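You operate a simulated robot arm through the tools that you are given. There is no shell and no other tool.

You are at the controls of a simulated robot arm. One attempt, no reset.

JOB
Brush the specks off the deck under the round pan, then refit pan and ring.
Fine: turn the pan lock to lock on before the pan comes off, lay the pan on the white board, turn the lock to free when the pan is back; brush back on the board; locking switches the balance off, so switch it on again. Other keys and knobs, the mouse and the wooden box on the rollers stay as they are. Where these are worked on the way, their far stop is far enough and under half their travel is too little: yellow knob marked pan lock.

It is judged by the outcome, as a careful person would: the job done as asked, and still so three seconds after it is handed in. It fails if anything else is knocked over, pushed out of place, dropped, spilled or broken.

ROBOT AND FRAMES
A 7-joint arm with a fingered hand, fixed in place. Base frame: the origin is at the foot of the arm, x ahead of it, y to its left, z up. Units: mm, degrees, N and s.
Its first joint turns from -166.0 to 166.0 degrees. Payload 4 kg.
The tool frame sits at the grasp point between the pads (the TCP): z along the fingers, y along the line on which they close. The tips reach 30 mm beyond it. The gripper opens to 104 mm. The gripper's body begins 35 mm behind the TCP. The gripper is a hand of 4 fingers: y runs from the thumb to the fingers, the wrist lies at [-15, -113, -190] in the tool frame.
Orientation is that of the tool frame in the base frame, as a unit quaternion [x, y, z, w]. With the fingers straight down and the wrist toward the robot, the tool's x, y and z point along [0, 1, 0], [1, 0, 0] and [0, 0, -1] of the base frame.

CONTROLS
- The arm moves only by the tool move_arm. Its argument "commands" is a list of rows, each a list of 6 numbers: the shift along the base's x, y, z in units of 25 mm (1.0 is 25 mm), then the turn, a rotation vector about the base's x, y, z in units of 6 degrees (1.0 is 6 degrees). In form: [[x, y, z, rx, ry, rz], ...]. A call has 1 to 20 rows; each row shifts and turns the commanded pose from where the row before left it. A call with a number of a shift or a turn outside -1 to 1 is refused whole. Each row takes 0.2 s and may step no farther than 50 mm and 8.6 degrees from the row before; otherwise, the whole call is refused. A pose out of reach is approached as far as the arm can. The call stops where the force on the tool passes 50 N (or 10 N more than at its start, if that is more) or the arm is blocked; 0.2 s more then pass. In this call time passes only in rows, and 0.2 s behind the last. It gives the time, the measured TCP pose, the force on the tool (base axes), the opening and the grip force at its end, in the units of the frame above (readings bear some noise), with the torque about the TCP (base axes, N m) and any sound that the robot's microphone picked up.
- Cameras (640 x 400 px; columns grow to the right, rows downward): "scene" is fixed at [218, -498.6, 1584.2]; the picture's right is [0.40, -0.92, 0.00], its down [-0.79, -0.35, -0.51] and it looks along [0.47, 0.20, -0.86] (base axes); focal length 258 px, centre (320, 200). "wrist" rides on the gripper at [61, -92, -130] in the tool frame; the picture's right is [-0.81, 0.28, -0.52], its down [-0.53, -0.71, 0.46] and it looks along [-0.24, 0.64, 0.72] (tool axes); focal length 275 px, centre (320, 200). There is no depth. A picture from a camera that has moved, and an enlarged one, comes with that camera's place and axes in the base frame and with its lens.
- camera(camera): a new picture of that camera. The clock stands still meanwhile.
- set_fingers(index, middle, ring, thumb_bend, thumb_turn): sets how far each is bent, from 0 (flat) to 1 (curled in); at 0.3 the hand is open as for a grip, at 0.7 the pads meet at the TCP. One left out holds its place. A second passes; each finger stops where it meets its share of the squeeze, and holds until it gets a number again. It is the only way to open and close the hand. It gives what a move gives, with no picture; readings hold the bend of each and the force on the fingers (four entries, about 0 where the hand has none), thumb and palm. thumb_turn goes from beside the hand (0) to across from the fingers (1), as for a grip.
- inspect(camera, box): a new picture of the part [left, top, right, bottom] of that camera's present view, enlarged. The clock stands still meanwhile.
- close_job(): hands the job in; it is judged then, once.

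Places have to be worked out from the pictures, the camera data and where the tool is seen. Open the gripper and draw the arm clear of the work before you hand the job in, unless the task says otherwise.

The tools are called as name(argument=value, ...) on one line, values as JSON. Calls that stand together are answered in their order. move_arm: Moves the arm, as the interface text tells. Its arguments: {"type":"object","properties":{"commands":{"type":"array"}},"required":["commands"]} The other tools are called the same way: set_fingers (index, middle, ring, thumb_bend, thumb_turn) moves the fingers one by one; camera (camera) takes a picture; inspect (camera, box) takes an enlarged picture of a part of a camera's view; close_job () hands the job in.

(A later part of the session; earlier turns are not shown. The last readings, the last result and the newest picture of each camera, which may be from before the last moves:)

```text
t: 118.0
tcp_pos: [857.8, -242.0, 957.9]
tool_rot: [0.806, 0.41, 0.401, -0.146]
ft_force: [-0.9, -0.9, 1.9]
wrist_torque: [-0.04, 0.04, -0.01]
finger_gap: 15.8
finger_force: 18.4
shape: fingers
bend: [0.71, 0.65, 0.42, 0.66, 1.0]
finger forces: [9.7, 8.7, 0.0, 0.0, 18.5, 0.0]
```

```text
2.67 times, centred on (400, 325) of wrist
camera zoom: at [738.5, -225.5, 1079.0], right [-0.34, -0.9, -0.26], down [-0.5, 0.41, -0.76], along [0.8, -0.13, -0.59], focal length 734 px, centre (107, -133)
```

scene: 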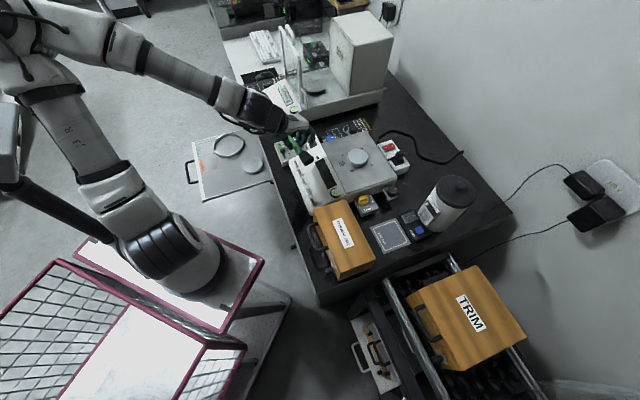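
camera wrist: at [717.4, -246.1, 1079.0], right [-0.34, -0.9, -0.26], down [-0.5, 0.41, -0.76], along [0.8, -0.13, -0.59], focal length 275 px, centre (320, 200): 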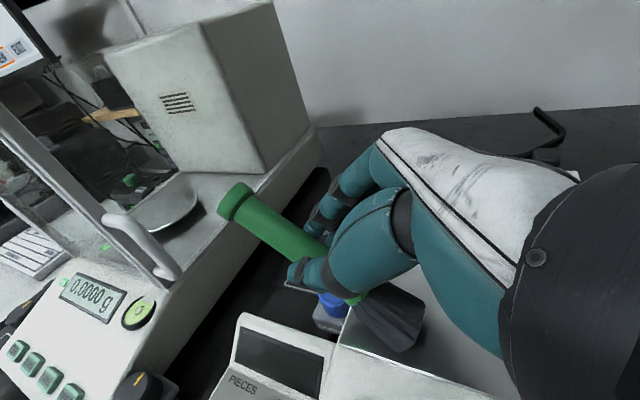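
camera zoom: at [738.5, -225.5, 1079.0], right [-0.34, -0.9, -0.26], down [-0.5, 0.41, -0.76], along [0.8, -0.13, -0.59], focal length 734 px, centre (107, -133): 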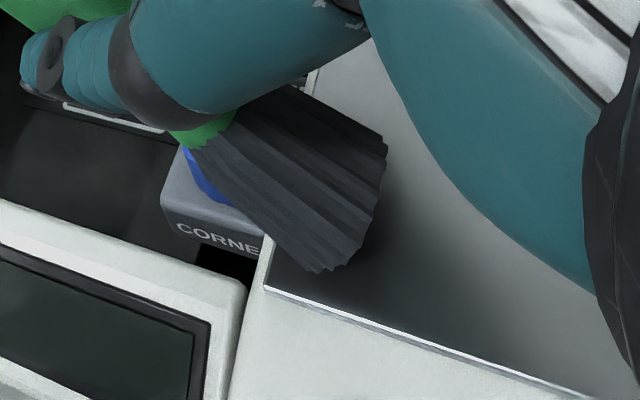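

About a third of the specks are gone. I finish this stroke over the edge, then go back raised and repeat with slightly firmer contact.

move_arm(commands=[[0.14, 0.14, 0, 0, 0, 0], [0.14, 0.14, 0, 0, 0, 0], [0.14, 0.14, 0, 0, 0, 0], [0, 0, 0.6, 0, 0, 0], [0, 0, 0.6, 0, 0, 0]])

camera(camera="wrist")

inspect(camera="scene", box=[310, 90, 390, 190])

```text
t: 119.2
tcp_pos: [868.6, -232.0, 986.2]
tool_rot: [0.807, 0.41, 0.399, -0.145]
ft_force: [-0.4, 0.7, -0.9]
wrist_torque: [0.02, 0.01, -0.02]
finger_gap: 15.9
finger_force: 18.6
shape: fingers
bend: [0.71, 0.65, 0.42, 0.66, 1.0]
finger forces: [10.6, 7.7, 0.0, 0.1, 18.1, 0.0]
```

```text
taken
camera wrist: at [749.2, -215.5, 1108.4], right [-0.34, -0.9, -0.26], down [-0.5, 0.41, -0.76], along [0.8, -0.13, -0.59], focal length 275 px, centre (320, 200)
```

wrist: 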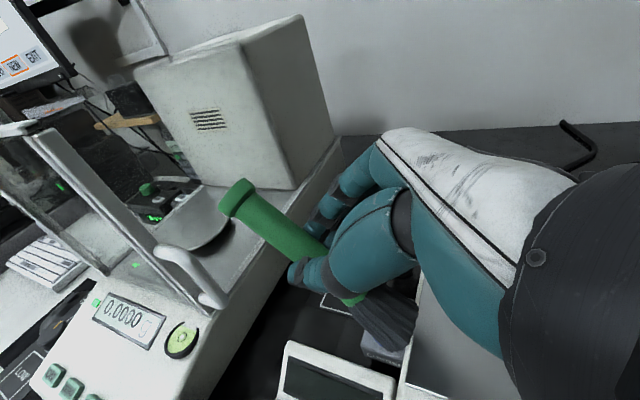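

```text
4.00 times, centred on (350, 140) of scene
camera zoom: at [218.0, -498.6, 1584.2], right [0.4, -0.92, 0.0], down [-0.79, -0.35, -0.51], along [0.47, 0.2, -0.86], focal length 1031 px, centre (200, 440)
```

zoom: 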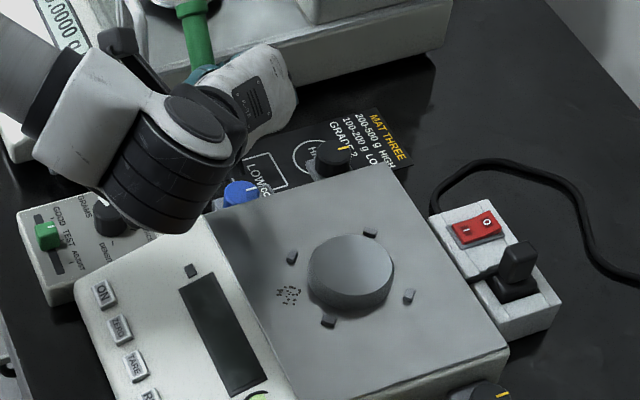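

The deck shows specks only at the original spot, none elsewhere. I return above the start point for a second, firmer stroke.

move_arm(commands=[[-0.82, -0.81, 0.05, 0, 0, 0], [-0.82, -0.81, 0.05, 0, 0, 0], [-0.82, -0.81, 0, 0, 0, 0], [-0.82, -0.81, 0, 0, 0, 0], [-0.82, -0.82, 0, 0, 0, 0], [0, 0, -0.6, 0, 0, 0], [0, 0, -0.3, 0, 0, 0]])

inspect(camera="wrist", box=[300, 240, 480, 400])

```text
t: 120.8
tcp_pos: [766.0, -334.2, 967.8]
tool_rot: [0.807, 0.41, 0.4, -0.145]
ft_force: [-0.8, 1.1, -0.8]
wrist_torque: [0.02, 0.02, 0.0]
finger_gap: 15.7
finger_force: 17.5
shape: fingers
bend: [0.71, 0.65, 0.42, 0.66, 1.0]
finger forces: [10.2, 7.5, 0.0, 0.0, 17.8, 0.0]
```

```text
2.50 times, centred on (390, 320) of wrist
camera zoom: at [647.0, -316.8, 1089.4], right [-0.34, -0.9, -0.26], down [-0.5, 0.41, -0.76], along [0.8, -0.13, -0.59], focal length 688 px, centre (145, -100)
```

zoom: 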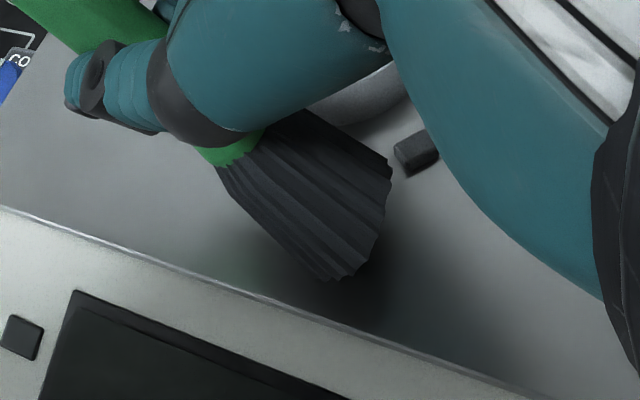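

I press down to the firmer level and check the force.

move_arm(commands=[[0.06, 0.06, -0.15, 0, 0, 0], [0, 0, -0.15, 0, 0, 0], [0, 0, -0.14, 0, 0, 0]])

inspect(camera="wrist", box=[300, 240, 480, 400])

```text
t: 121.6
tcp_pos: [767.6, -330.9, 957.2]
tool_rot: [0.806, 0.411, 0.401, -0.145]
ft_force: [0.3, 0.5, 1.0]
wrist_torque: [-0.03, 0.03, 0.02]
finger_gap: 15.7
finger_force: 18.5
shape: fingers
bend: [0.71, 0.65, 0.42, 0.66, 1.0]
finger forces: [9.5, 8.9, 0.0, 0.0, 18.4, 0.0]
```

```text
2.50 times, centred on (390, 320) of wrist
camera zoom: at [648.6, -315.0, 1077.9], right [-0.34, -0.9, -0.26], down [-0.5, 0.41, -0.76], along [0.8, -0.13, -0.59], focal length 688 px, centre (145, -100)
```

zoom: 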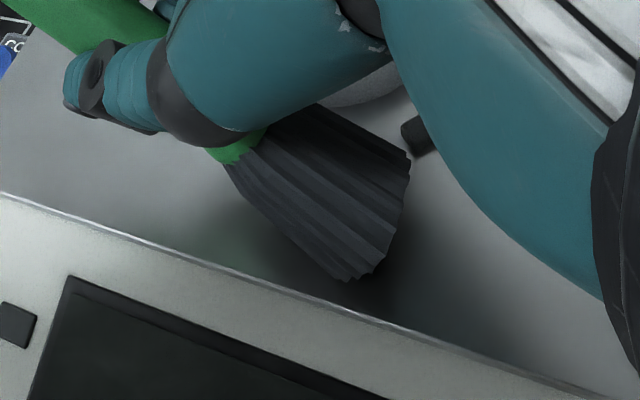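

Contact is there (middle finger share rises to 8.9 N). I pull the second stroke.

move_arm(commands=[[0.11, 0.11, 0, 0, 0, 0], [0.11, 0.11, 0, 0, 0, 0], [0.11, 0.11, 0, 0, 0, 0], [0.11, 0.11, 0, 0, 0, 0], [0.11, 0.11, 0, 0, 0, 0], [0.11, 0.11, 0, 0, 0, 0], [0.11, 0.11, 0, 0, 0, 0], [0.11, 0.11, 0, 0, 0, 0], [0.11, 0.11, 0, 0, 0, 0], [0.11, 0.11, 0, 0, 0, 0], [0.11, 0.11, 0, 0, 0, 0], [0.11, 0.11, 0, 0, 0, 0]])

inspect(camera="wrist", box=[300, 240, 480, 400])

inspect(camera="scene", box=[328, 148, 358, 178])

```text
t: 124.2
tcp_pos: [801.5, -297.5, 956.6]
tool_rot: [0.807, 0.409, 0.401, -0.146]
ft_force: [-0.6, 0.1, -0.3]
wrist_torque: [-0.05, 0.03, 0.01]
finger_gap: 15.8
finger_force: 19.1
shape: fingers
bend: [0.71, 0.65, 0.42, 0.66, 1.0]
finger forces: [9.7, 8.6, 0.0, 0.0, 18.4, 0.1]
```

```text
2.50 times, centred on (390, 320) of wrist
camera zoom: at [682.0, -281.2, 1077.9], right [-0.34, -0.9, -0.26], down [-0.5, 0.41, -0.76], along [0.8, -0.13, -0.59], focal length 688 px, centre (145, -100)
```

zoom: 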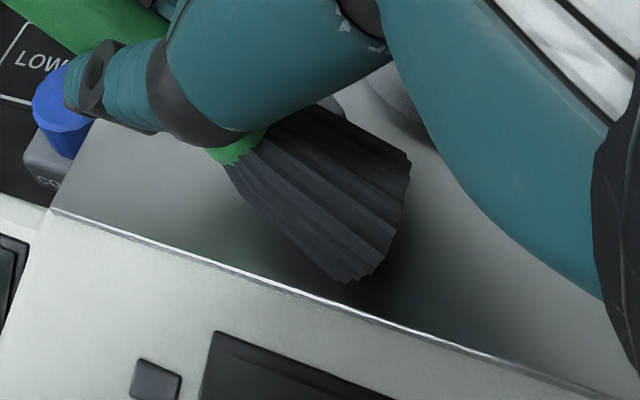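

```text
13.33 times, centred on (343, 163) of scene
camera zoom: at [218.0, -498.6, 1584.2], right [0.4, -0.92, 0.0], down [-0.79, -0.35, -0.51], along [0.47, 0.2, -0.86], focal length 3437 px, centre (13, 693)
```

zoom: 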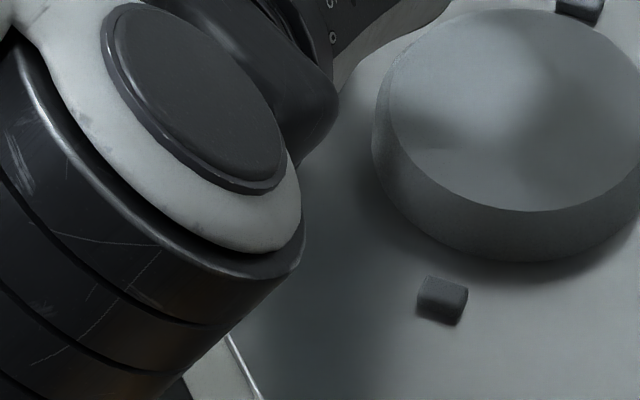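

No specks are left on the trailing side now. I carry the stroke on to and over the deck edge.

move_arm(commands=[[0.14, 0.14, 0, 0, 0, 0], [0.14, 0.14, 0, 0, 0, 0], [0.14, 0.14, 0, 0, 0, 0], [0.14, 0.14, 0, 0, 0, 0], [0.14, 0.14, 0, 0, 0, 0], [0.14, 0.14, 0, 0, 0, 0], [0.14, 0.14, 0, 0, 0, 0], [0.14, 0.14, 0, 0, 0, 0], [0.14, 0.14, 0, 0, 0, 0], [0.14, 0.14, 0, 0, 0, 0]])

inspect(camera="wrist", box=[300, 240, 480, 400])

inspect(camera="scene", box=[320, 130, 380, 190])

```text
t: 126.4
tcp_pos: [835.5, -262.2, 955.8]
tool_rot: [0.807, 0.41, 0.4, -0.145]
ft_force: [-0.2, -0.3, 0.6]
wrist_torque: [-0.01, 0.03, 0.03]
finger_gap: 16.0
finger_force: 18.2
shape: fingers
bend: [0.71, 0.65, 0.42, 0.66, 1.0]
finger forces: [9.8, 8.7, 0.1, 0.0, 18.3, 0.0]
```

```text
2.50 times, centred on (390, 320) of wrist
camera zoom: at [716.7, -246.0, 1077.9], right [-0.34, -0.9, -0.26], down [-0.5, 0.41, -0.76], along [0.8, -0.13, -0.59], focal length 688 px, centre (145, -100)
```

zoom: 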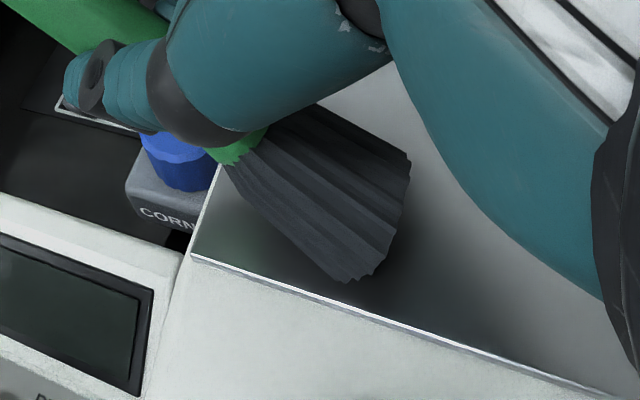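

```text
6.67 times, centred on (350, 160) of scene
camera zoom: at [218.0, -498.6, 1584.2], right [0.4, -0.92, 0.0], down [-0.79, -0.35, -0.51], along [0.47, 0.2, -0.86], focal length 1718 px, centre (120, 467)
```

zoom: 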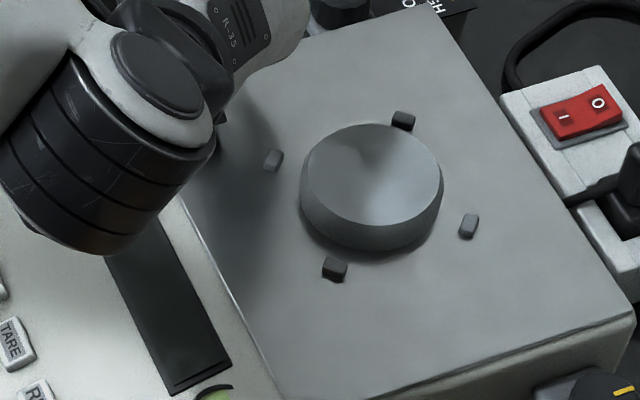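

The visible deck is clean. I finish the stroke over the edge and lift.

move_arm(commands=[[0.14, 0.14, 0, 0, 0, 0], [0.14, 0.14, 0, 0, 0, 0], [0.14, 0.14, 0, 0, 0, 0], [0.14, 0.14, 0, 0, 0, 0], [0.14, 0.14, 0, 0, 0, 0], [0.14, 0.14, 0, 0, 0, 0], [0.14, 0.14, 0, 0, 0, 0], [0.14, 0.14, 0, 0, 0, 0], [0.1, 0.1, 0, 0, 0, 0], [0, 0, 0.6, 0, 0, 0], [0, 0, 0.8, 0, 0, 0], [0, 0, 0.8, 0, 0, 0]])

inspect(camera="scene", box=[310, 100, 400, 190])

camera(camera="wrist")

```text
t: 129.0
tcp_pos: [867.5, -231.9, 1011.2]
tool_rot: [0.807, 0.41, 0.399, -0.146]
ft_force: [0.2, -0.5, 0.4]
wrist_torque: [-0.03, -0.02, -0.04]
finger_gap: 15.6
finger_force: 18.3
shape: fingers
bend: [0.71, 0.65, 0.42, 0.66, 1.0]
finger forces: [10.3, 7.6, 0.0, 0.0, 17.9, 0.0]
```

```text
4.44 times, centred on (355, 145) of scene
camera zoom: at [218.0, -498.6, 1584.2], right [0.4, -0.92, 0.0], down [-0.79, -0.35, -0.51], along [0.47, 0.2, -0.86], focal length 1146 px, centre (164, 444)
```

zoom: 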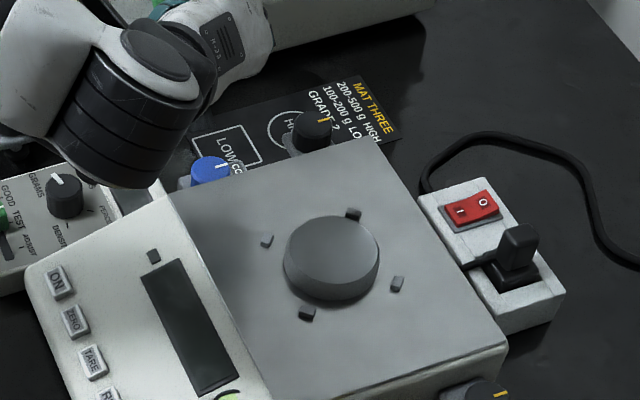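

```text
taken
camera wrist: at [747.3, -215.4, 1132.9], right [-0.34, -0.9, -0.26], down [-0.5, 0.41, -0.76], along [0.8, -0.13, -0.59], focal length 275 px, centre (320, 200)
```

wrist: 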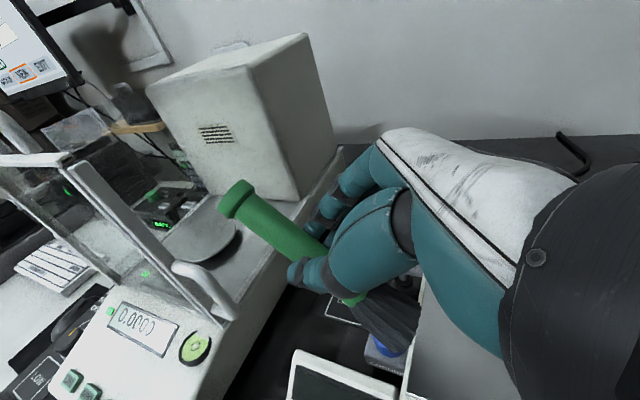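

The deck looks clean. I take a sharper look at it all before putting the brush away.

inspect(camera="scene", box=[330, 130, 375, 175])

inspect(camera="scene", box=[320, 115, 365, 160])

```text
8.89 times, centred on (352, 152) of scene
camera zoom: at [218.0, -498.6, 1584.2], right [0.4, -0.92, 0.0], down [-0.79, -0.35, -0.51], along [0.47, 0.2, -0.86], focal length 2291 px, centre (31, 622)
```

zoom: 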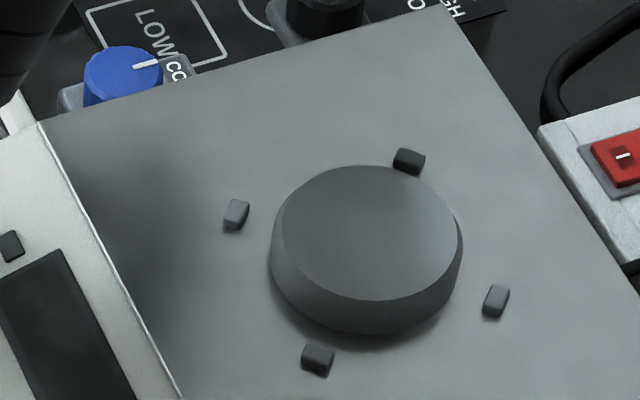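

```text
8.89 times, centred on (342, 138) of scene
camera zoom: at [218.0, -498.6, 1584.2], right [0.4, -0.92, 0.0], down [-0.79, -0.35, -0.51], along [0.47, 0.2, -0.86], focal length 2291 px, centre (120, 756)
```

zoom: 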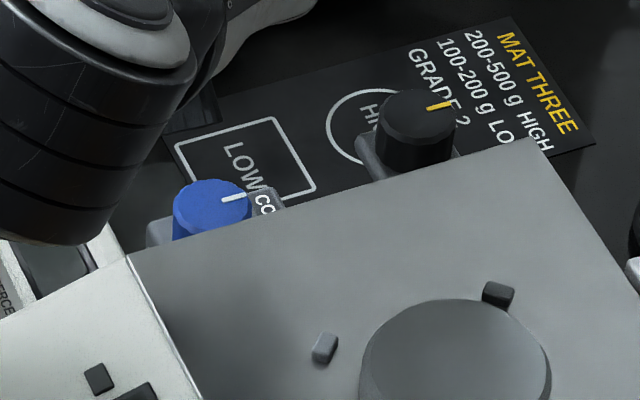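

The whole deck is clean and the knobs are unchanged. I now untilt the brush while moving back, and return it to the board along the same route.

move_arm(commands=[[-0.65, -0.28, 0.15, -0.66, 0.66, 0], [-0.65, -0.28, 0.15, -0.66, 0.66, 0], [-0.65, -0.28, 0.15, -0.66, 0.66, 0], [-0.65, -0.28, 0.1, -0.66, 0.66, 0], [-0.65, -0.28, 0, -0.66, 0.66, 0], [-0.65, -0.28, 0, -0.66, 0.66, 0], [-0.65, -0.28, 0, -0.66, 0.66, 0], [-0.65, -0.28, 0, -0.66, 0.66, 0], [-0.65, -0.28, 0, -0.66, 0.66, 0]])

camera(camera="wrist")

```text
t: 131.0
tcp_pos: [720.2, -295.2, 1024.9]
tool_rot: [0.894, 0.447, -0.004, -0.012]
ft_force: [0.0, 0.3, 0.1]
wrist_torque: [-0.03, 0.02, -0.02]
finger_gap: 15.3
finger_force: 17.6
shape: fingers
bend: [0.71, 0.65, 0.42, 0.66, 1.0]
finger forces: [10.2, 7.5, 0.1, 0.0, 17.9, 0.1]
```

```text
taken
camera wrist: at [685.8, -194.0, 1157.8], right [-0.26, -0.82, 0.51], down [-0.9, 0.01, -0.44], along [0.36, -0.57, -0.74], focal length 275 px, centre (320, 200)
```

wrist: 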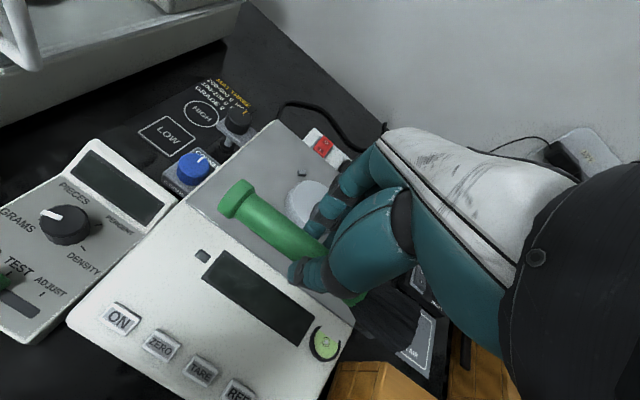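

inspect(camera="wrist", box=[200, 150, 460, 390])

move_arm(commands=[[-0.2, 0.9, -0.2, 0, 0, 0.66], [-0.2, 0.9, -0.2, 0, 0, 0.66], [-0.2, 0.9, -0.2, 0, 0, 0.66], [-0.2, 0.9, -0.2, 0, 0, 0.66], [0, 0.8, -0.1, 0, 0, 0.8], [0, 0.8, -0.1, 0, 0, 0.8], [0, 0.8, -0.1, 0, 0, 0.8], [0, 0.8, -0.1, 0, 0, 0.8], [0, 0.8, -0.1, 0, 0, 0.8], [0, 0.8, -0.1, 0, 0, 0.8], [0, 0.8, -0.1, 0, 0, 0.8]])

```text
1.67 times, centred on (330, 270) of wrist
camera zoom: at [685.8, -194.0, 1157.8], right [-0.26, -0.82, 0.51], down [-0.9, 0.01, -0.44], along [0.36, -0.57, -0.74], focal length 459 px, centre (303, 83)
```

zoom: 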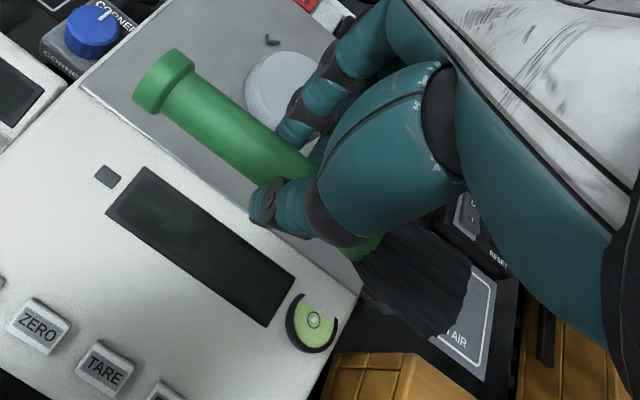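

```text
t: 133.4
tcp_pos: [701.0, -66.0, 987.6]
tool_rot: [0.624, 0.781, -0.01, -0.009]
ft_force: [-0.2, -0.2, -1.2]
wrist_torque: [-0.03, -0.05, -0.01]
finger_gap: 15.7
finger_force: 18.0
shape: fingers
bend: [0.71, 0.65, 0.42, 0.66, 1.0]
finger forces: [10.2, 7.5, 0.0, 0.0, 17.8, 0.1]
```

move_arm(commands=[[0, 0.7, -0.9, 0.04, -0.25, 0.8], [0, 0.7, -0.9, 0, 0, 0.8], [0, 0.7, -0.9, 0, 0, 0.8], [0, 0.7, -0.9, 0, 0, 0.8], [0, 0.7, -0.9, 0, 0, 0.8], [0, 0.7, -0.9, 0, 0, 0.6]])

camera(camera="wrist")

```text
t: 134.8
tcp_pos: [700.5, 40.1, 853.1]
tool_rot: [0.42, 0.908, 0.001, 0.0]
ft_force: [-0.2, -1.1, -0.2]
wrist_torque: [0.0, 0.0, 0.0]
finger_gap: 15.3
finger_force: 17.6
shape: fingers
bend: [0.71, 0.65, 0.42, 0.66, 1.0]
finger forces: [10.3, 7.5, 0.0, 0.0, 17.7, 0.0]
```

```text
taken
camera wrist: at [590.6, 25.3, 983.0], right [0.73, -0.44, 0.52], down [-0.2, -0.87, -0.46], along [0.65, 0.23, -0.72], focal length 275 px, centre (320, 200)
```

wrist: 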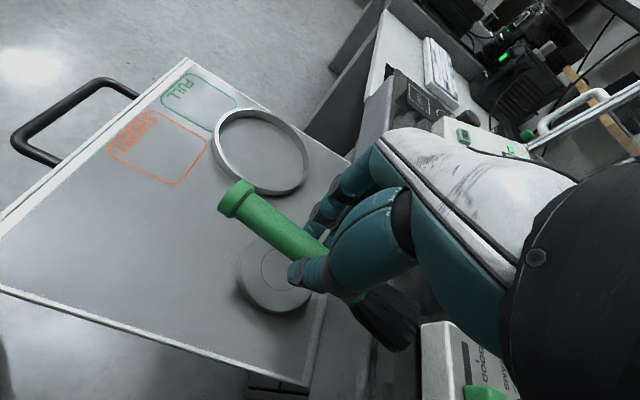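

I lower first and then move in over the brush's old place.

move_arm(commands=[[-0.3, 0.2, -1, 0, 0, 0], [-0.3, 0.2, -1, 0, 0, 0], [-0.3, 0.2, -1, 0, 0, 0], [-0.74, 0.48, 0, 0, 0, 0], [-0.74, 0.48, 0, 0, 0, 0], [-0.74, 0.48, 0, 0, 0, 0]])

camera(camera="wrist")

inspect(camera="scene", box=[210, 140, 280, 210])

```text
t: 136.2
tcp_pos: [627.3, 92.9, 776.5]
tool_rot: [0.421, 0.907, 0.0, -0.002]
ft_force: [-0.5, 0.0, -0.7]
wrist_torque: [0.0, -0.02, -0.01]
finger_gap: 15.3
finger_force: 17.2
shape: fingers
bend: [0.71, 0.65, 0.42, 0.66, 1.0]
finger forces: [10.1, 7.4, 0.0, 0.0, 17.8, 0.0]
out of reach, approached as far as the arm can: row 6
```

```text
taken
camera wrist: at [517.8, 79.3, 907.0], right [0.73, -0.44, 0.52], down [-0.2, -0.87, -0.46], along [0.65, 0.23, -0.73], focal length 275 px, centre (320, 200)
```

wrist: 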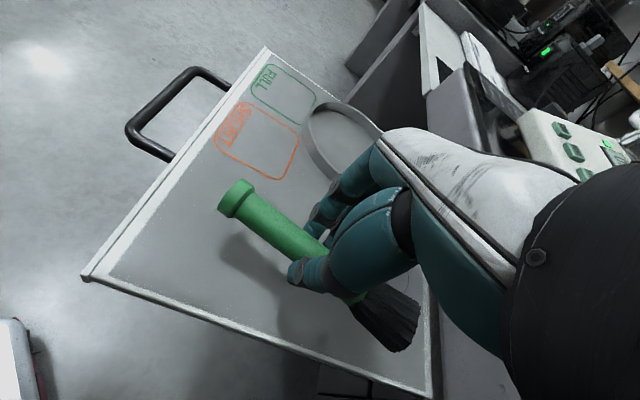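

```text
5.71 times, centred on (245, 175) of scene
camera zoom: at [218.0, -498.6, 1584.2], right [0.4, -0.92, 0.0], down [-0.79, -0.35, -0.51], along [0.47, 0.2, -0.86], focal length 1473 px, centre (749, 343)
```

zoom: 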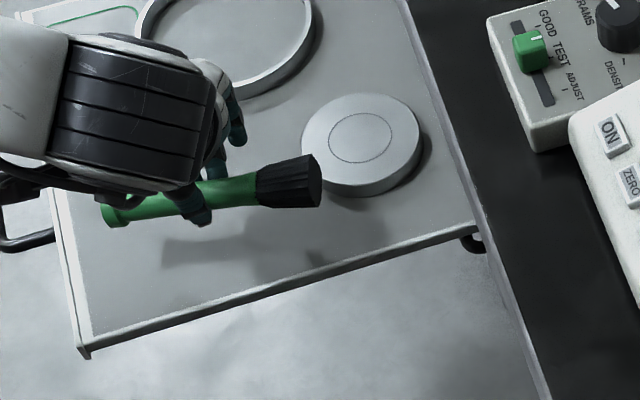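

move_arm(commands=[[-0.1, 0, -0.6, 0, 0, 0], [-0.1, 0, -0.6, 0, 0, 0]])

inspect(camera="scene", box=[215, 145, 275, 205])

inspect(camera="wrist", box=[200, 150, 440, 370])

```text
t: 136.8
tcp_pos: [622.9, 92.8, 748.2]
tool_rot: [0.421, 0.907, 0.001, 0.0]
ft_force: [-0.3, -0.8, -0.7]
wrist_torque: [-0.01, 0.02, -0.01]
finger_gap: 15.0
finger_force: 18.1
shape: fingers
bend: [0.71, 0.65, 0.42, 0.66, 1.0]
finger forces: [10.2, 7.3, 0.0, 0.1, 17.6, 0.0]
```

```text
6.67 times, centred on (245, 175) of scene
camera zoom: at [218.0, -498.6, 1584.2], right [0.4, -0.92, 0.0], down [-0.79, -0.35, -0.51], along [0.47, 0.2, -0.86], focal length 1718 px, centre (820, 367)
```

zoom: 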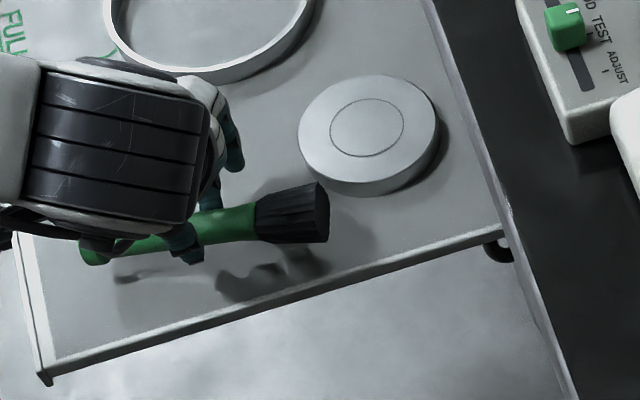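

```text
1.82 times, centred on (320, 260) of wrist
camera zoom: at [513.2, 79.6, 876.4], right [0.73, -0.44, 0.52], down [-0.2, -0.87, -0.46], along [0.65, 0.23, -0.72], focal length 500 px, centre (320, 91)
```

zoom: 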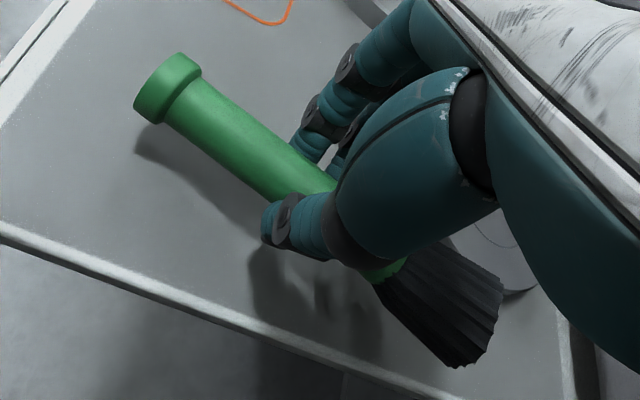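

move_arm(commands=[[0, 0, -0.3, 0, 0, 0], [0, 0, -0.2, 0, 0, 0]])

move_arm(commands=[[0, 0, -0.1, 0, 0, 0]])

move_arm(commands=[[0, 0, -0.08, 0, 0, 0]])

```text
t: 137.4
tcp_pos: [622.9, 92.6, 734.0]
tool_rot: [0.421, 0.907, 0.001, -0.001]
ft_force: [-0.6, -0.2, -0.6]
wrist_torque: [0.01, 0.01, 0.02]
finger_gap: 15.3
finger_force: 17.6
shape: fingers
bend: [0.71, 0.65, 0.42, 0.66, 1.0]
finger forces: [10.4, 7.2, 0.1, 0.0, 17.7, 0.1]
```

```text
t: 137.8
tcp_pos: [623.6, 92.2, 731.0]
tool_rot: [0.421, 0.907, 0.0, 0.0]
ft_force: [-0.3, -0.3, 0.8]
wrist_torque: [0.02, 0.01, 0.01]
finger_gap: 15.2
finger_force: 18.2
shape: fingers
bend: [0.71, 0.65, 0.42, 0.66, 1.0]
finger forces: [10.8, 6.8, 0.0, 0.1, 17.8, 0.0]
```

```text
t: 138.2
tcp_pos: [622.8, 92.2, 729.9]
tool_rot: [0.421, 0.907, 0.0, 0.001]
ft_force: [0.2, 0.4, 1.0]
wrist_torque: [-0.01, 0.07, 0.04]
finger_gap: 15.2
finger_force: 17.9
shape: fingers
bend: [0.71, 0.65, 0.42, 0.66, 1.0]
finger forces: [11.1, 6.6, 0.1, 0.1, 17.6, 0.0]
```

The brush has touched the board. I open the fingers gently to let it settle.

move_arm(commands=[[0, 0, -0.04, 0, 0, 0]])

set_fingers(index=0.58, middle=0.58, thumb_bend=0.62)

set_fingers(index=0.48, middle=0.48, thumb_bend=0.55)

inspect(camera="wrist", box=[200, 150, 440, 370])

inspect(camera="scene", box=[215, 145, 275, 205])

```text
t: 138.6
tcp_pos: [622.2, 93.6, 729.9]
tool_rot: [0.421, 0.907, -0.001, 0.0]
ft_force: [0.5, -0.7, 1.0]
wrist_torque: [0.05, 0.05, 0.0]
finger_gap: 15.4
finger_force: 18.2
shape: fingers
bend: [0.71, 0.65, 0.42, 0.66, 1.0]
finger forces: [11.2, 6.5, 0.0, 0.0, 17.6, 0.0]
```

```text
t: 139.6
tcp_pos: [623.7, 93.2, 729.4]
tool_rot: [0.422, 0.907, 0.0, 0.001]
ft_force: [0.2, 0.2, -0.5]
wrist_torque: [-0.01, 0.02, -0.04]
finger_gap: 27.0
finger_force: 0.1
shape: fingers
bend: [0.57, 0.57, 0.42, 0.62, 1.0]
finger forces: [0.1, 0.0, 0.0, 0.0, 0.1, 0.1]
```

```text
t: 140.6
tcp_pos: [624.0, 93.4, 729.7]
tool_rot: [0.421, 0.907, -0.001, 0.0]
ft_force: [-0.5, 0.0, 0.8]
wrist_torque: [-0.03, 0.02, -0.04]
finger_gap: 47.5
finger_force: 0.1
shape: fingers
bend: [0.48, 0.48, 0.42, 0.55, 1.0]
finger forces: [0.0, 0.1, 0.0, 0.0, 0.1, 0.0]
```

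```text
1.82 times, centred on (320, 260) of wrist
camera zoom: at [513.0, 80.0, 858.8], right [0.73, -0.44, 0.52], down [-0.2, -0.87, -0.46], along [0.65, 0.23, -0.72], focal length 500 px, centre (320, 91)
```

zoom: 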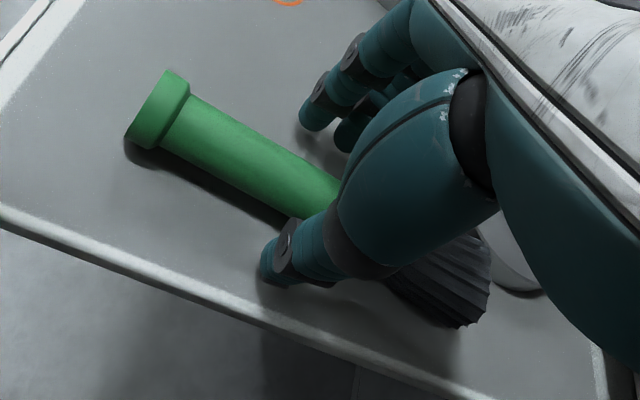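

```text
6.67 times, centred on (245, 175) of scene
camera zoom: at [218.0, -498.6, 1584.2], right [0.4, -0.92, 0.0], down [-0.79, -0.35, -0.51], along [0.47, 0.2, -0.86], focal length 1718 px, centre (820, 367)
```

zoom: 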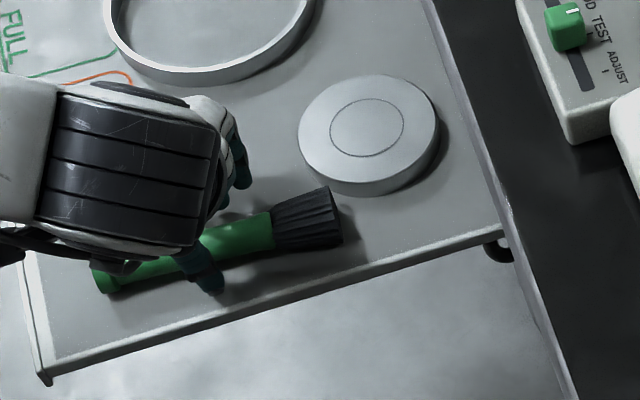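

The brush lies back on the board, clear of the pan. I raise, then move over the pan with the hand open at heading 45°.

move_arm(commands=[[0, 0, 0.5, 0, 0, 0], [0.1, 0, 0.8, 0, 0, 0], [0.1, 0, 0.8, 0, 0, 0]])

set_fingers(index=0.3, middle=0.3, ring=0.3, thumb_bend=0.28)

move_arm(commands=[[0.9, -0.35, 0, 0, 0, 0.25], [0.9, -0.35, 0, 0, 0, 0.25], [0.9, -0.35, 0, 0, 0, 0.25], [0.9, -0.35, 0, 0, 0, 0.1], [0.8, -0.3, 0, 0, 0, 0]])

camera(camera="wrist")

inspect(camera="scene", box=[200, 110, 300, 210])

```text
t: 141.4
tcp_pos: [628.0, 94.6, 781.4]
tool_rot: [0.421, 0.907, 0.0, 0.0]
ft_force: [0.7, 0.0, 0.3]
wrist_torque: [0.0, -0.01, 0.0]
finger_gap: 47.5
finger_force: 0.0
shape: fingers
bend: [0.48, 0.48, 0.42, 0.55, 1.0]
finger forces: [0.1, 0.0, 0.1, 0.0, 0.1, 0.1]
```

```text
t: 142.4
tcp_pos: [628.1, 92.3, 782.1]
tool_rot: [0.42, 0.908, -0.001, -0.001]
ft_force: [-0.1, 0.3, -0.4]
wrist_torque: [0.01, 0.0, 0.01]
finger_gap: 104.4
finger_force: 0.0
shape: fingers
bend: [0.3, 0.3, 0.3, 0.28, 0.97]
finger forces: [0.0, 0.0, 0.1, 0.0, 0.0, 0.1]
```

```text
t: 143.6
tcp_pos: [737.5, 50.0, 781.4]
tool_rot: [0.379, 0.925, 0.001, 0.0]
ft_force: [0.1, -0.1, -0.1]
wrist_torque: [0.03, 0.01, 0.0]
finger_gap: 104.4
finger_force: 0.0
shape: fingers
bend: [0.3, 0.3, 0.3, 0.28, 0.97]
finger forces: [0.1, 0.1, 0.0, 0.0, 0.1, 0.1]
```

```text
taken
camera wrist: at [629.3, 27.8, 911.4], right [0.77, -0.37, 0.52], down [-0.12, -0.88, -0.46], along [0.63, 0.29, -0.72], focal length 275 px, centre (320, 200)
```

wrist: 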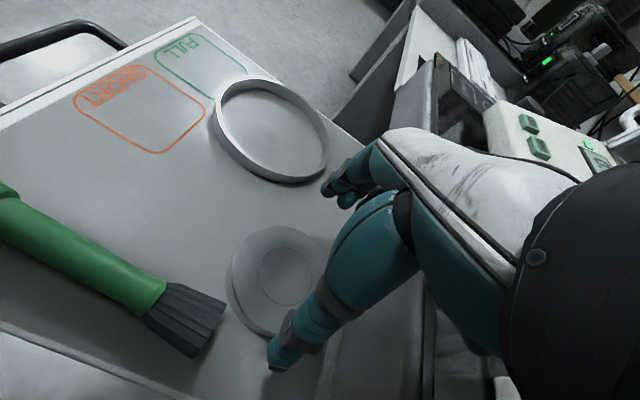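

```text
4.00 times, centred on (250, 160) of scene
camera zoom: at [218.0, -498.6, 1584.2], right [0.4, -0.92, 0.0], down [-0.79, -0.35, -0.51], along [0.47, 0.2, -0.86], focal length 1031 px, centre (600, 360)
```

zoom: 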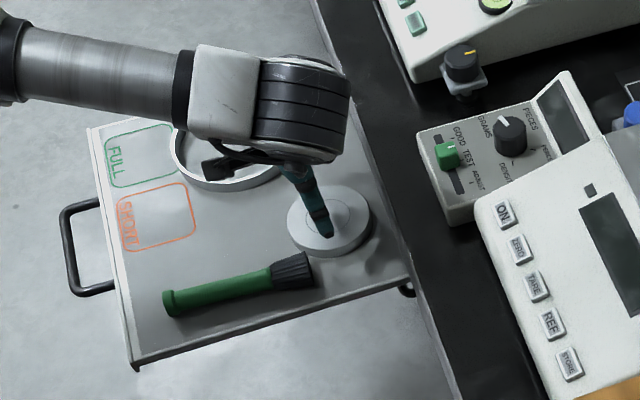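

The pan's centre is at about (741,50). I adjust slightly and lower to just above it.

move_arm(commands=[[0.14, 0.08, -0.6, 0, 0, 0], [0, 0, -0.7, 0, 0, 0]])

inspect(camera="wrist", box=[200, 150, 400, 380])

inspect(camera="scene", box=[240, 135, 290, 185])

```text
t: 144.2
tcp_pos: [741.6, 52.4, 748.2]
tool_rot: [0.38, 0.925, 0.0, -0.001]
ft_force: [-0.4, -0.3, 0.1]
wrist_torque: [0.0, 0.0, 0.02]
finger_gap: 104.4
finger_force: 0.1
shape: fingers
bend: [0.3, 0.3, 0.3, 0.28, 0.97]
finger forces: [0.0, 0.1, 0.0, 0.1, 0.0, 0.1]
```

```text
1.74 times, centred on (300, 265) of wrist
camera zoom: at [633.0, 29.6, 878.4], right [0.77, -0.37, 0.52], down [-0.12, -0.88, -0.46], along [0.63, 0.29, -0.72], focal length 479 px, centre (355, 87)
```

zoom: 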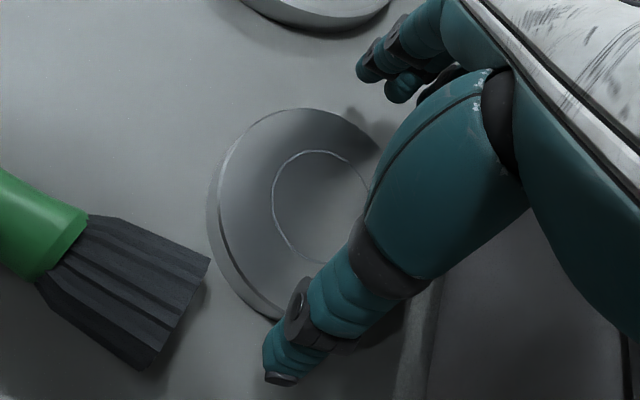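

```text
8.00 times, centred on (265, 160) of scene
camera zoom: at [218.0, -498.6, 1584.2], right [0.4, -0.92, 0.0], down [-0.79, -0.35, -0.51], along [0.47, 0.2, -0.86], focal length 2062 px, centre (760, 520)
```

zoom: 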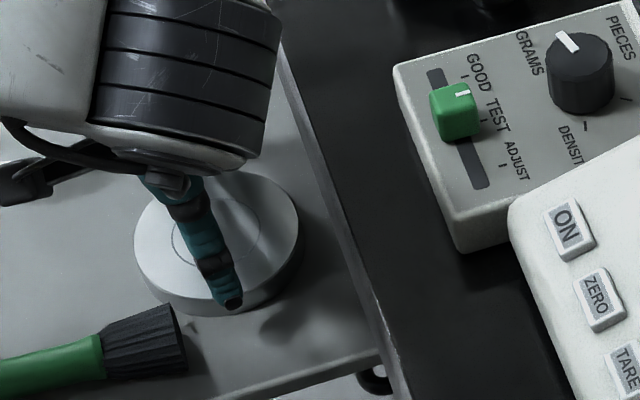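

move_arm(commands=[[0, 0, -0.3, 0, 0, 0], [0, 0, -0.3, 0, 0, 0]])

inspect(camera="wrist", box=[200, 150, 400, 380])

```text
t: 144.8
tcp_pos: [742.6, 51.7, 733.2]
tool_rot: [0.38, 0.925, 0.001, 0.001]
ft_force: [-0.8, 0.1, 0.3]
wrist_torque: [-0.01, -0.01, 0.0]
finger_gap: 104.2
finger_force: 0.1
shape: fingers
bend: [0.3, 0.3, 0.3, 0.28, 0.97]
finger forces: [0.1, 0.0, 0.1, 0.0, 0.0, 0.0]
```

```text
1.74 times, centred on (300, 265) of wrist
camera zoom: at [633.7, 29.4, 863.2], right [0.77, -0.37, 0.52], down [-0.12, -0.88, -0.46], along [0.63, 0.29, -0.72], focal length 479 px, centre (355, 87)
```

zoom: 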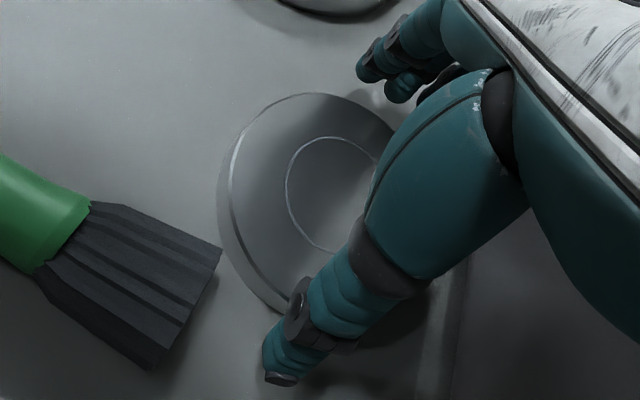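

The pan's centre is at tool (-4,0), nicely between thumb and fingers. I lower 4 mm more and close gently.

move_arm(commands=[[0, 0, -0.16, 0, 0, 0]])

set_fingers(index=0.4, middle=0.4, ring=0.42, thumb_bend=0.4)

inspect(camera="wrist", box=[200, 150, 400, 380])

```text
t: 145.2
tcp_pos: [742.5, 51.9, 729.7]
tool_rot: [0.38, 0.925, 0.001, 0.0]
ft_force: [-1.1, 0.2, 0.3]
wrist_torque: [-0.05, -0.02, -0.02]
finger_gap: 104.4
finger_force: 0.0
shape: fingers
bend: [0.3, 0.3, 0.3, 0.28, 0.97]
finger forces: [0.0, 0.1, 0.0, 0.0, 0.1, 0.0]
```

```text
t: 146.2
tcp_pos: [743.0, 53.1, 730.3]
tool_rot: [0.379, 0.925, 0.0, 0.001]
ft_force: [0.3, -0.5, 1.9]
wrist_torque: [-0.03, 0.01, -0.01]
finger_gap: 85.6
finger_force: 2.6
shape: fingers
bend: [0.38, 0.39, 0.42, 0.36, 0.98]
finger forces: [1.3, 1.2, 0.0, 0.0, 2.7, 0.0]
```

```text
1.74 times, centred on (300, 265) of wrist
camera zoom: at [633.6, 29.3, 859.5], right [0.77, -0.37, 0.52], down [-0.12, -0.88, -0.46], along [0.63, 0.29, -0.72], focal length 479 px, centre (355, 87)
```

zoom: 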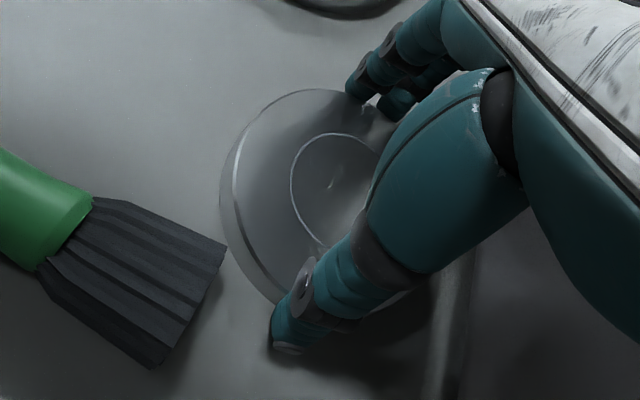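

All touch evenly. I tighten step by step, including the ring finger.

set_fingers(index=0.48, middle=0.49, ring=0.53, thumb_bend=0.5)

set_fingers(index=0.56, middle=0.57, ring=0.6, thumb_bend=0.6)

inspect(camera="wrist", box=[200, 150, 400, 380])

```text
t: 147.2
tcp_pos: [742.1, 52.1, 730.1]
tool_rot: [0.381, 0.925, 0.001, 0.001]
ft_force: [2.0, 2.5, 5.7]
wrist_torque: [-0.04, -0.01, -0.04]
finger_gap: 82.9
finger_force: 12.1
shape: fingers
bend: [0.42, 0.44, 0.48, 0.36, 0.98]
finger forces: [4.4, 5.1, 4.0, 0.1, 11.6, 0.0]
```

```text
t: 148.2
tcp_pos: [742.1, 53.0, 730.6]
tool_rot: [0.381, 0.925, 0.002, 0.0]
ft_force: [0.8, 1.6, 8.1]
wrist_torque: [-0.15, 0.18, -0.04]
finger_gap: 81.3
finger_force: 14.7
shape: fingers
bend: [0.48, 0.5, 0.54, 0.34, 0.98]
finger forces: [5.7, 6.0, 4.6, 0.0, 13.3, 0.1]
```

```text
1.74 times, centred on (300, 265) of wrist
camera zoom: at [633.5, 29.4, 859.6], right [0.77, -0.37, 0.52], down [-0.12, -0.88, -0.46], along [0.63, 0.29, -0.72], focal length 479 px, centre (355, 87)
```

zoom: 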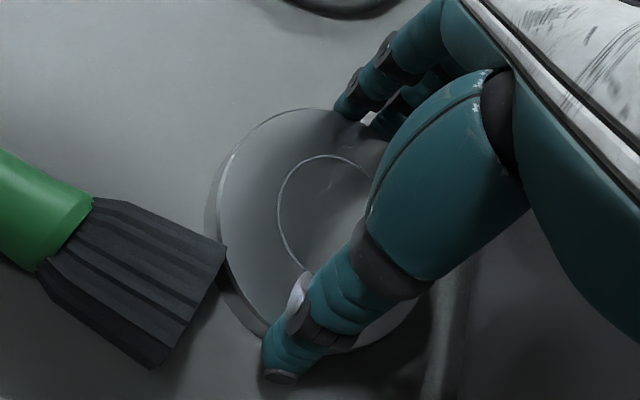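

The hold is even (13 N). I lift slowly.

move_arm(commands=[[0, 0, 0.1, 0, 0, 0], [0, 0, 0.15, 0, 0, 0], [0, 0, 0.3, 0, 0, 0], [0, 0, 0.5, 0, 0, 0]])

inspect(camera="wrist", box=[200, 150, 400, 380])

inspect(camera="scene", box=[230, 125, 290, 185])

```text
t: 149.2
tcp_pos: [740.7, 52.0, 754.6]
tool_rot: [0.38, 0.925, 0.0, 0.0]
ft_force: [0.3, -0.3, -0.6]
wrist_torque: [0.01, 0.01, -0.03]
finger_gap: 47.1
finger_force: 0.1
shape: fingers
bend: [0.56, 0.56, 0.6, 0.48, 1.0]
finger forces: [0.0, 0.0, 0.0, 0.1, 0.0, 0.0]
```

```text
1.74 times, centred on (300, 265) of wrist
camera zoom: at [633.4, 29.5, 886.0], right [0.77, -0.37, 0.52], down [-0.12, -0.88, -0.46], along [0.63, 0.29, -0.72], focal length 479 px, centre (355, 87)
```

zoom: 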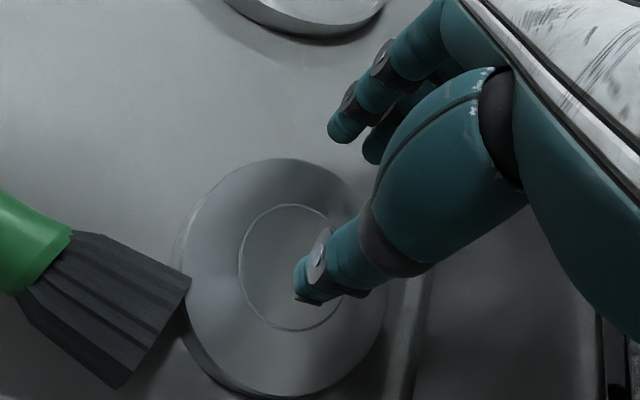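

```text
6.67 times, centred on (260, 155) of scene
camera zoom: at [218.0, -498.6, 1584.2], right [0.4, -0.92, 0.0], down [-0.79, -0.35, -0.51], along [0.47, 0.2, -0.86], focal length 1718 px, centre (720, 500)
```

zoom: 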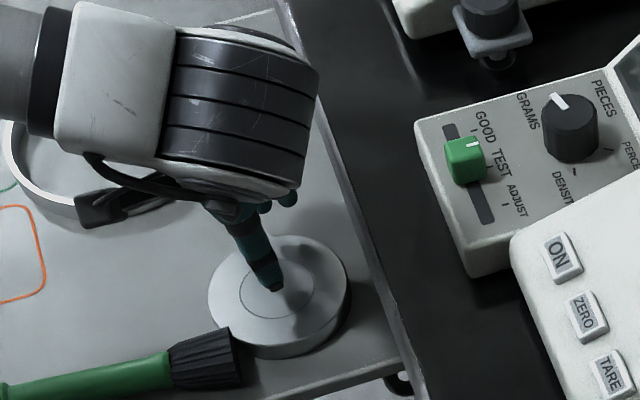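

The pan slipped out of the fingers right at the start and stayed on the board: the grip was too high on the rim. I reopen and regrip lower, with the pan's centre now near (725,31).

set_fingers(index=0.3, middle=0.3, ring=0.3, thumb_bend=0.28)

move_arm(commands=[[-0.3, -0.4, 0.2, 0, 0, 0], [-0.3, -0.4, 0, 0, 0, 0]])

inspect(camera="wrist", box=[180, 150, 400, 380])

inspect(camera="scene", box=[230, 125, 290, 185])

```text
t: 150.2
tcp_pos: [741.6, 52.1, 755.8]
tool_rot: [0.38, 0.925, 0.0, -0.001]
ft_force: [0.2, 0.1, 0.5]
wrist_torque: [-0.02, 0.01, -0.01]
finger_gap: 104.3
finger_force: 0.1
shape: fingers
bend: [0.3, 0.3, 0.3, 0.28, 0.97]
finger forces: [0.1, 0.0, 0.1, 0.1, 0.1, 0.0]
```

```text
t: 150.8
tcp_pos: [726.5, 33.3, 760.6]
tool_rot: [0.381, 0.925, 0.001, 0.001]
ft_force: [0.7, 0.7, -0.1]
wrist_torque: [0.01, 0.02, -0.01]
finger_gap: 104.3
finger_force: 0.0
shape: fingers
bend: [0.3, 0.3, 0.3, 0.28, 0.97]
finger forces: [0.1, 0.1, 0.0, 0.0, 0.0, 0.1]
```

```text
1.74 times, centred on (290, 265) of wrist
camera zoom: at [619.2, 9.8, 890.9], right [0.77, -0.37, 0.52], down [-0.12, -0.88, -0.46], along [0.63, 0.29, -0.72], focal length 479 px, centre (372, 87)
```

zoom: 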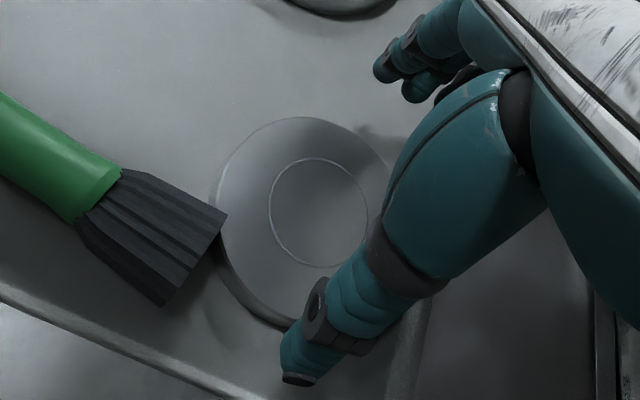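

```text
6.67 times, centred on (260, 155) of scene
camera zoom: at [218.0, -498.6, 1584.2], right [0.4, -0.92, 0.0], down [-0.79, -0.35, -0.51], along [0.47, 0.2, -0.86], focal length 1718 px, centre (720, 500)
```

zoom: 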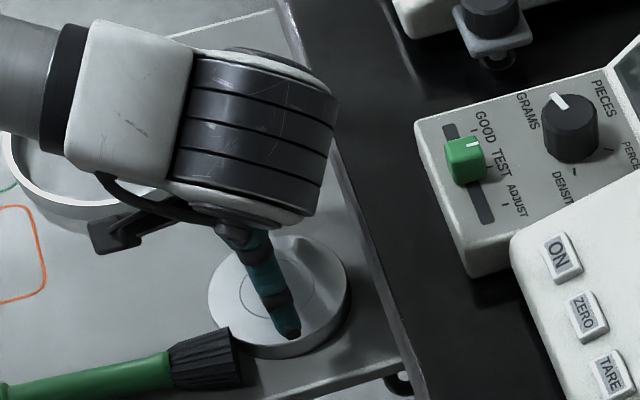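

The pan centre is at tool (0,-3). I shift 2 mm and go lower this time, to z≈727.

move_arm(commands=[[-0.07, -0.07, -0.5, 0, 0, 0], [0, 0, -0.6, 0, 0, 0], [0, 0, -0.2, 0, 0, 0]])

move_arm(commands=[[0, 0, -0.08, 0, 0, 0]])

```text
t: 151.6
tcp_pos: [725.1, 30.6, 728.6]
tool_rot: [0.381, 0.925, 0.0, 0.0]
ft_force: [0.4, -1.0, -0.1]
wrist_torque: [-0.02, -0.02, 0.0]
finger_gap: 104.5
finger_force: 0.0
shape: fingers
bend: [0.3, 0.3, 0.3, 0.28, 0.97]
finger forces: [0.0, 0.1, 0.1, 0.1, 0.1, 0.1]
```

```text
t: 152.0
tcp_pos: [724.9, 31.3, 725.7]
tool_rot: [0.38, 0.925, 0.0, 0.0]
ft_force: [0.6, 1.0, 0.3]
wrist_torque: [0.04, -0.01, 0.0]
finger_gap: 104.7
finger_force: 0.1
shape: fingers
bend: [0.3, 0.3, 0.3, 0.28, 0.97]
finger forces: [0.0, 0.0, 0.0, 0.0, 0.0, 0.0]
```

move_arm(commands=[[0, 0, -0.06, 0, 0, 0]])

move_arm(commands=[[0, 0, -0.06, 0, 0, 0]])

inspect(camera="wrist", box=[180, 150, 400, 380])

```text
t: 152.4
tcp_pos: [725.1, 31.9, 725.2]
tool_rot: [0.38, 0.925, 0.0, 0.0]
ft_force: [-0.1, -0.5, -0.2]
wrist_torque: [-0.01, 0.02, -0.02]
finger_gap: 104.5
finger_force: 0.1
shape: fingers
bend: [0.3, 0.3, 0.3, 0.28, 0.97]
finger forces: [0.0, 0.0, 0.1, 0.1, 0.1, 0.1]
```

```text
t: 152.8
tcp_pos: [723.6, 30.8, 722.5]
tool_rot: [0.381, 0.925, 0.0, 0.0]
ft_force: [0.2, -0.4, -0.2]
wrist_torque: [0.0, -0.03, 0.02]
finger_gap: 104.4
finger_force: 0.0
shape: fingers
bend: [0.3, 0.3, 0.3, 0.28, 0.97]
finger forces: [0.0, 0.1, 0.0, 0.0, 0.1, 0.0]
```

```text
1.74 times, centred on (290, 265) of wrist
camera zoom: at [616.8, 7.8, 853.4], right [0.77, -0.37, 0.52], down [-0.12, -0.88, -0.46], along [0.63, 0.29, -0.72], focal length 479 px, centre (372, 87)
```

zoom: 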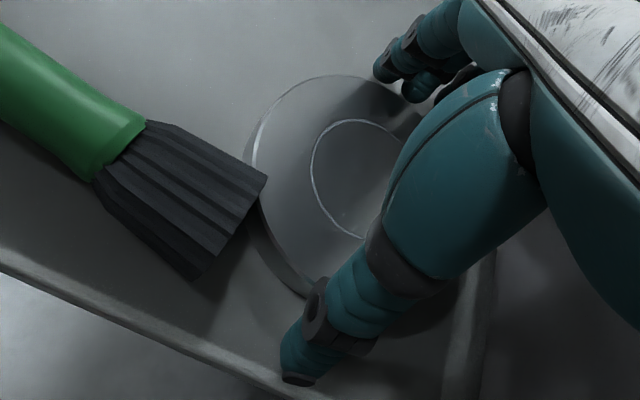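

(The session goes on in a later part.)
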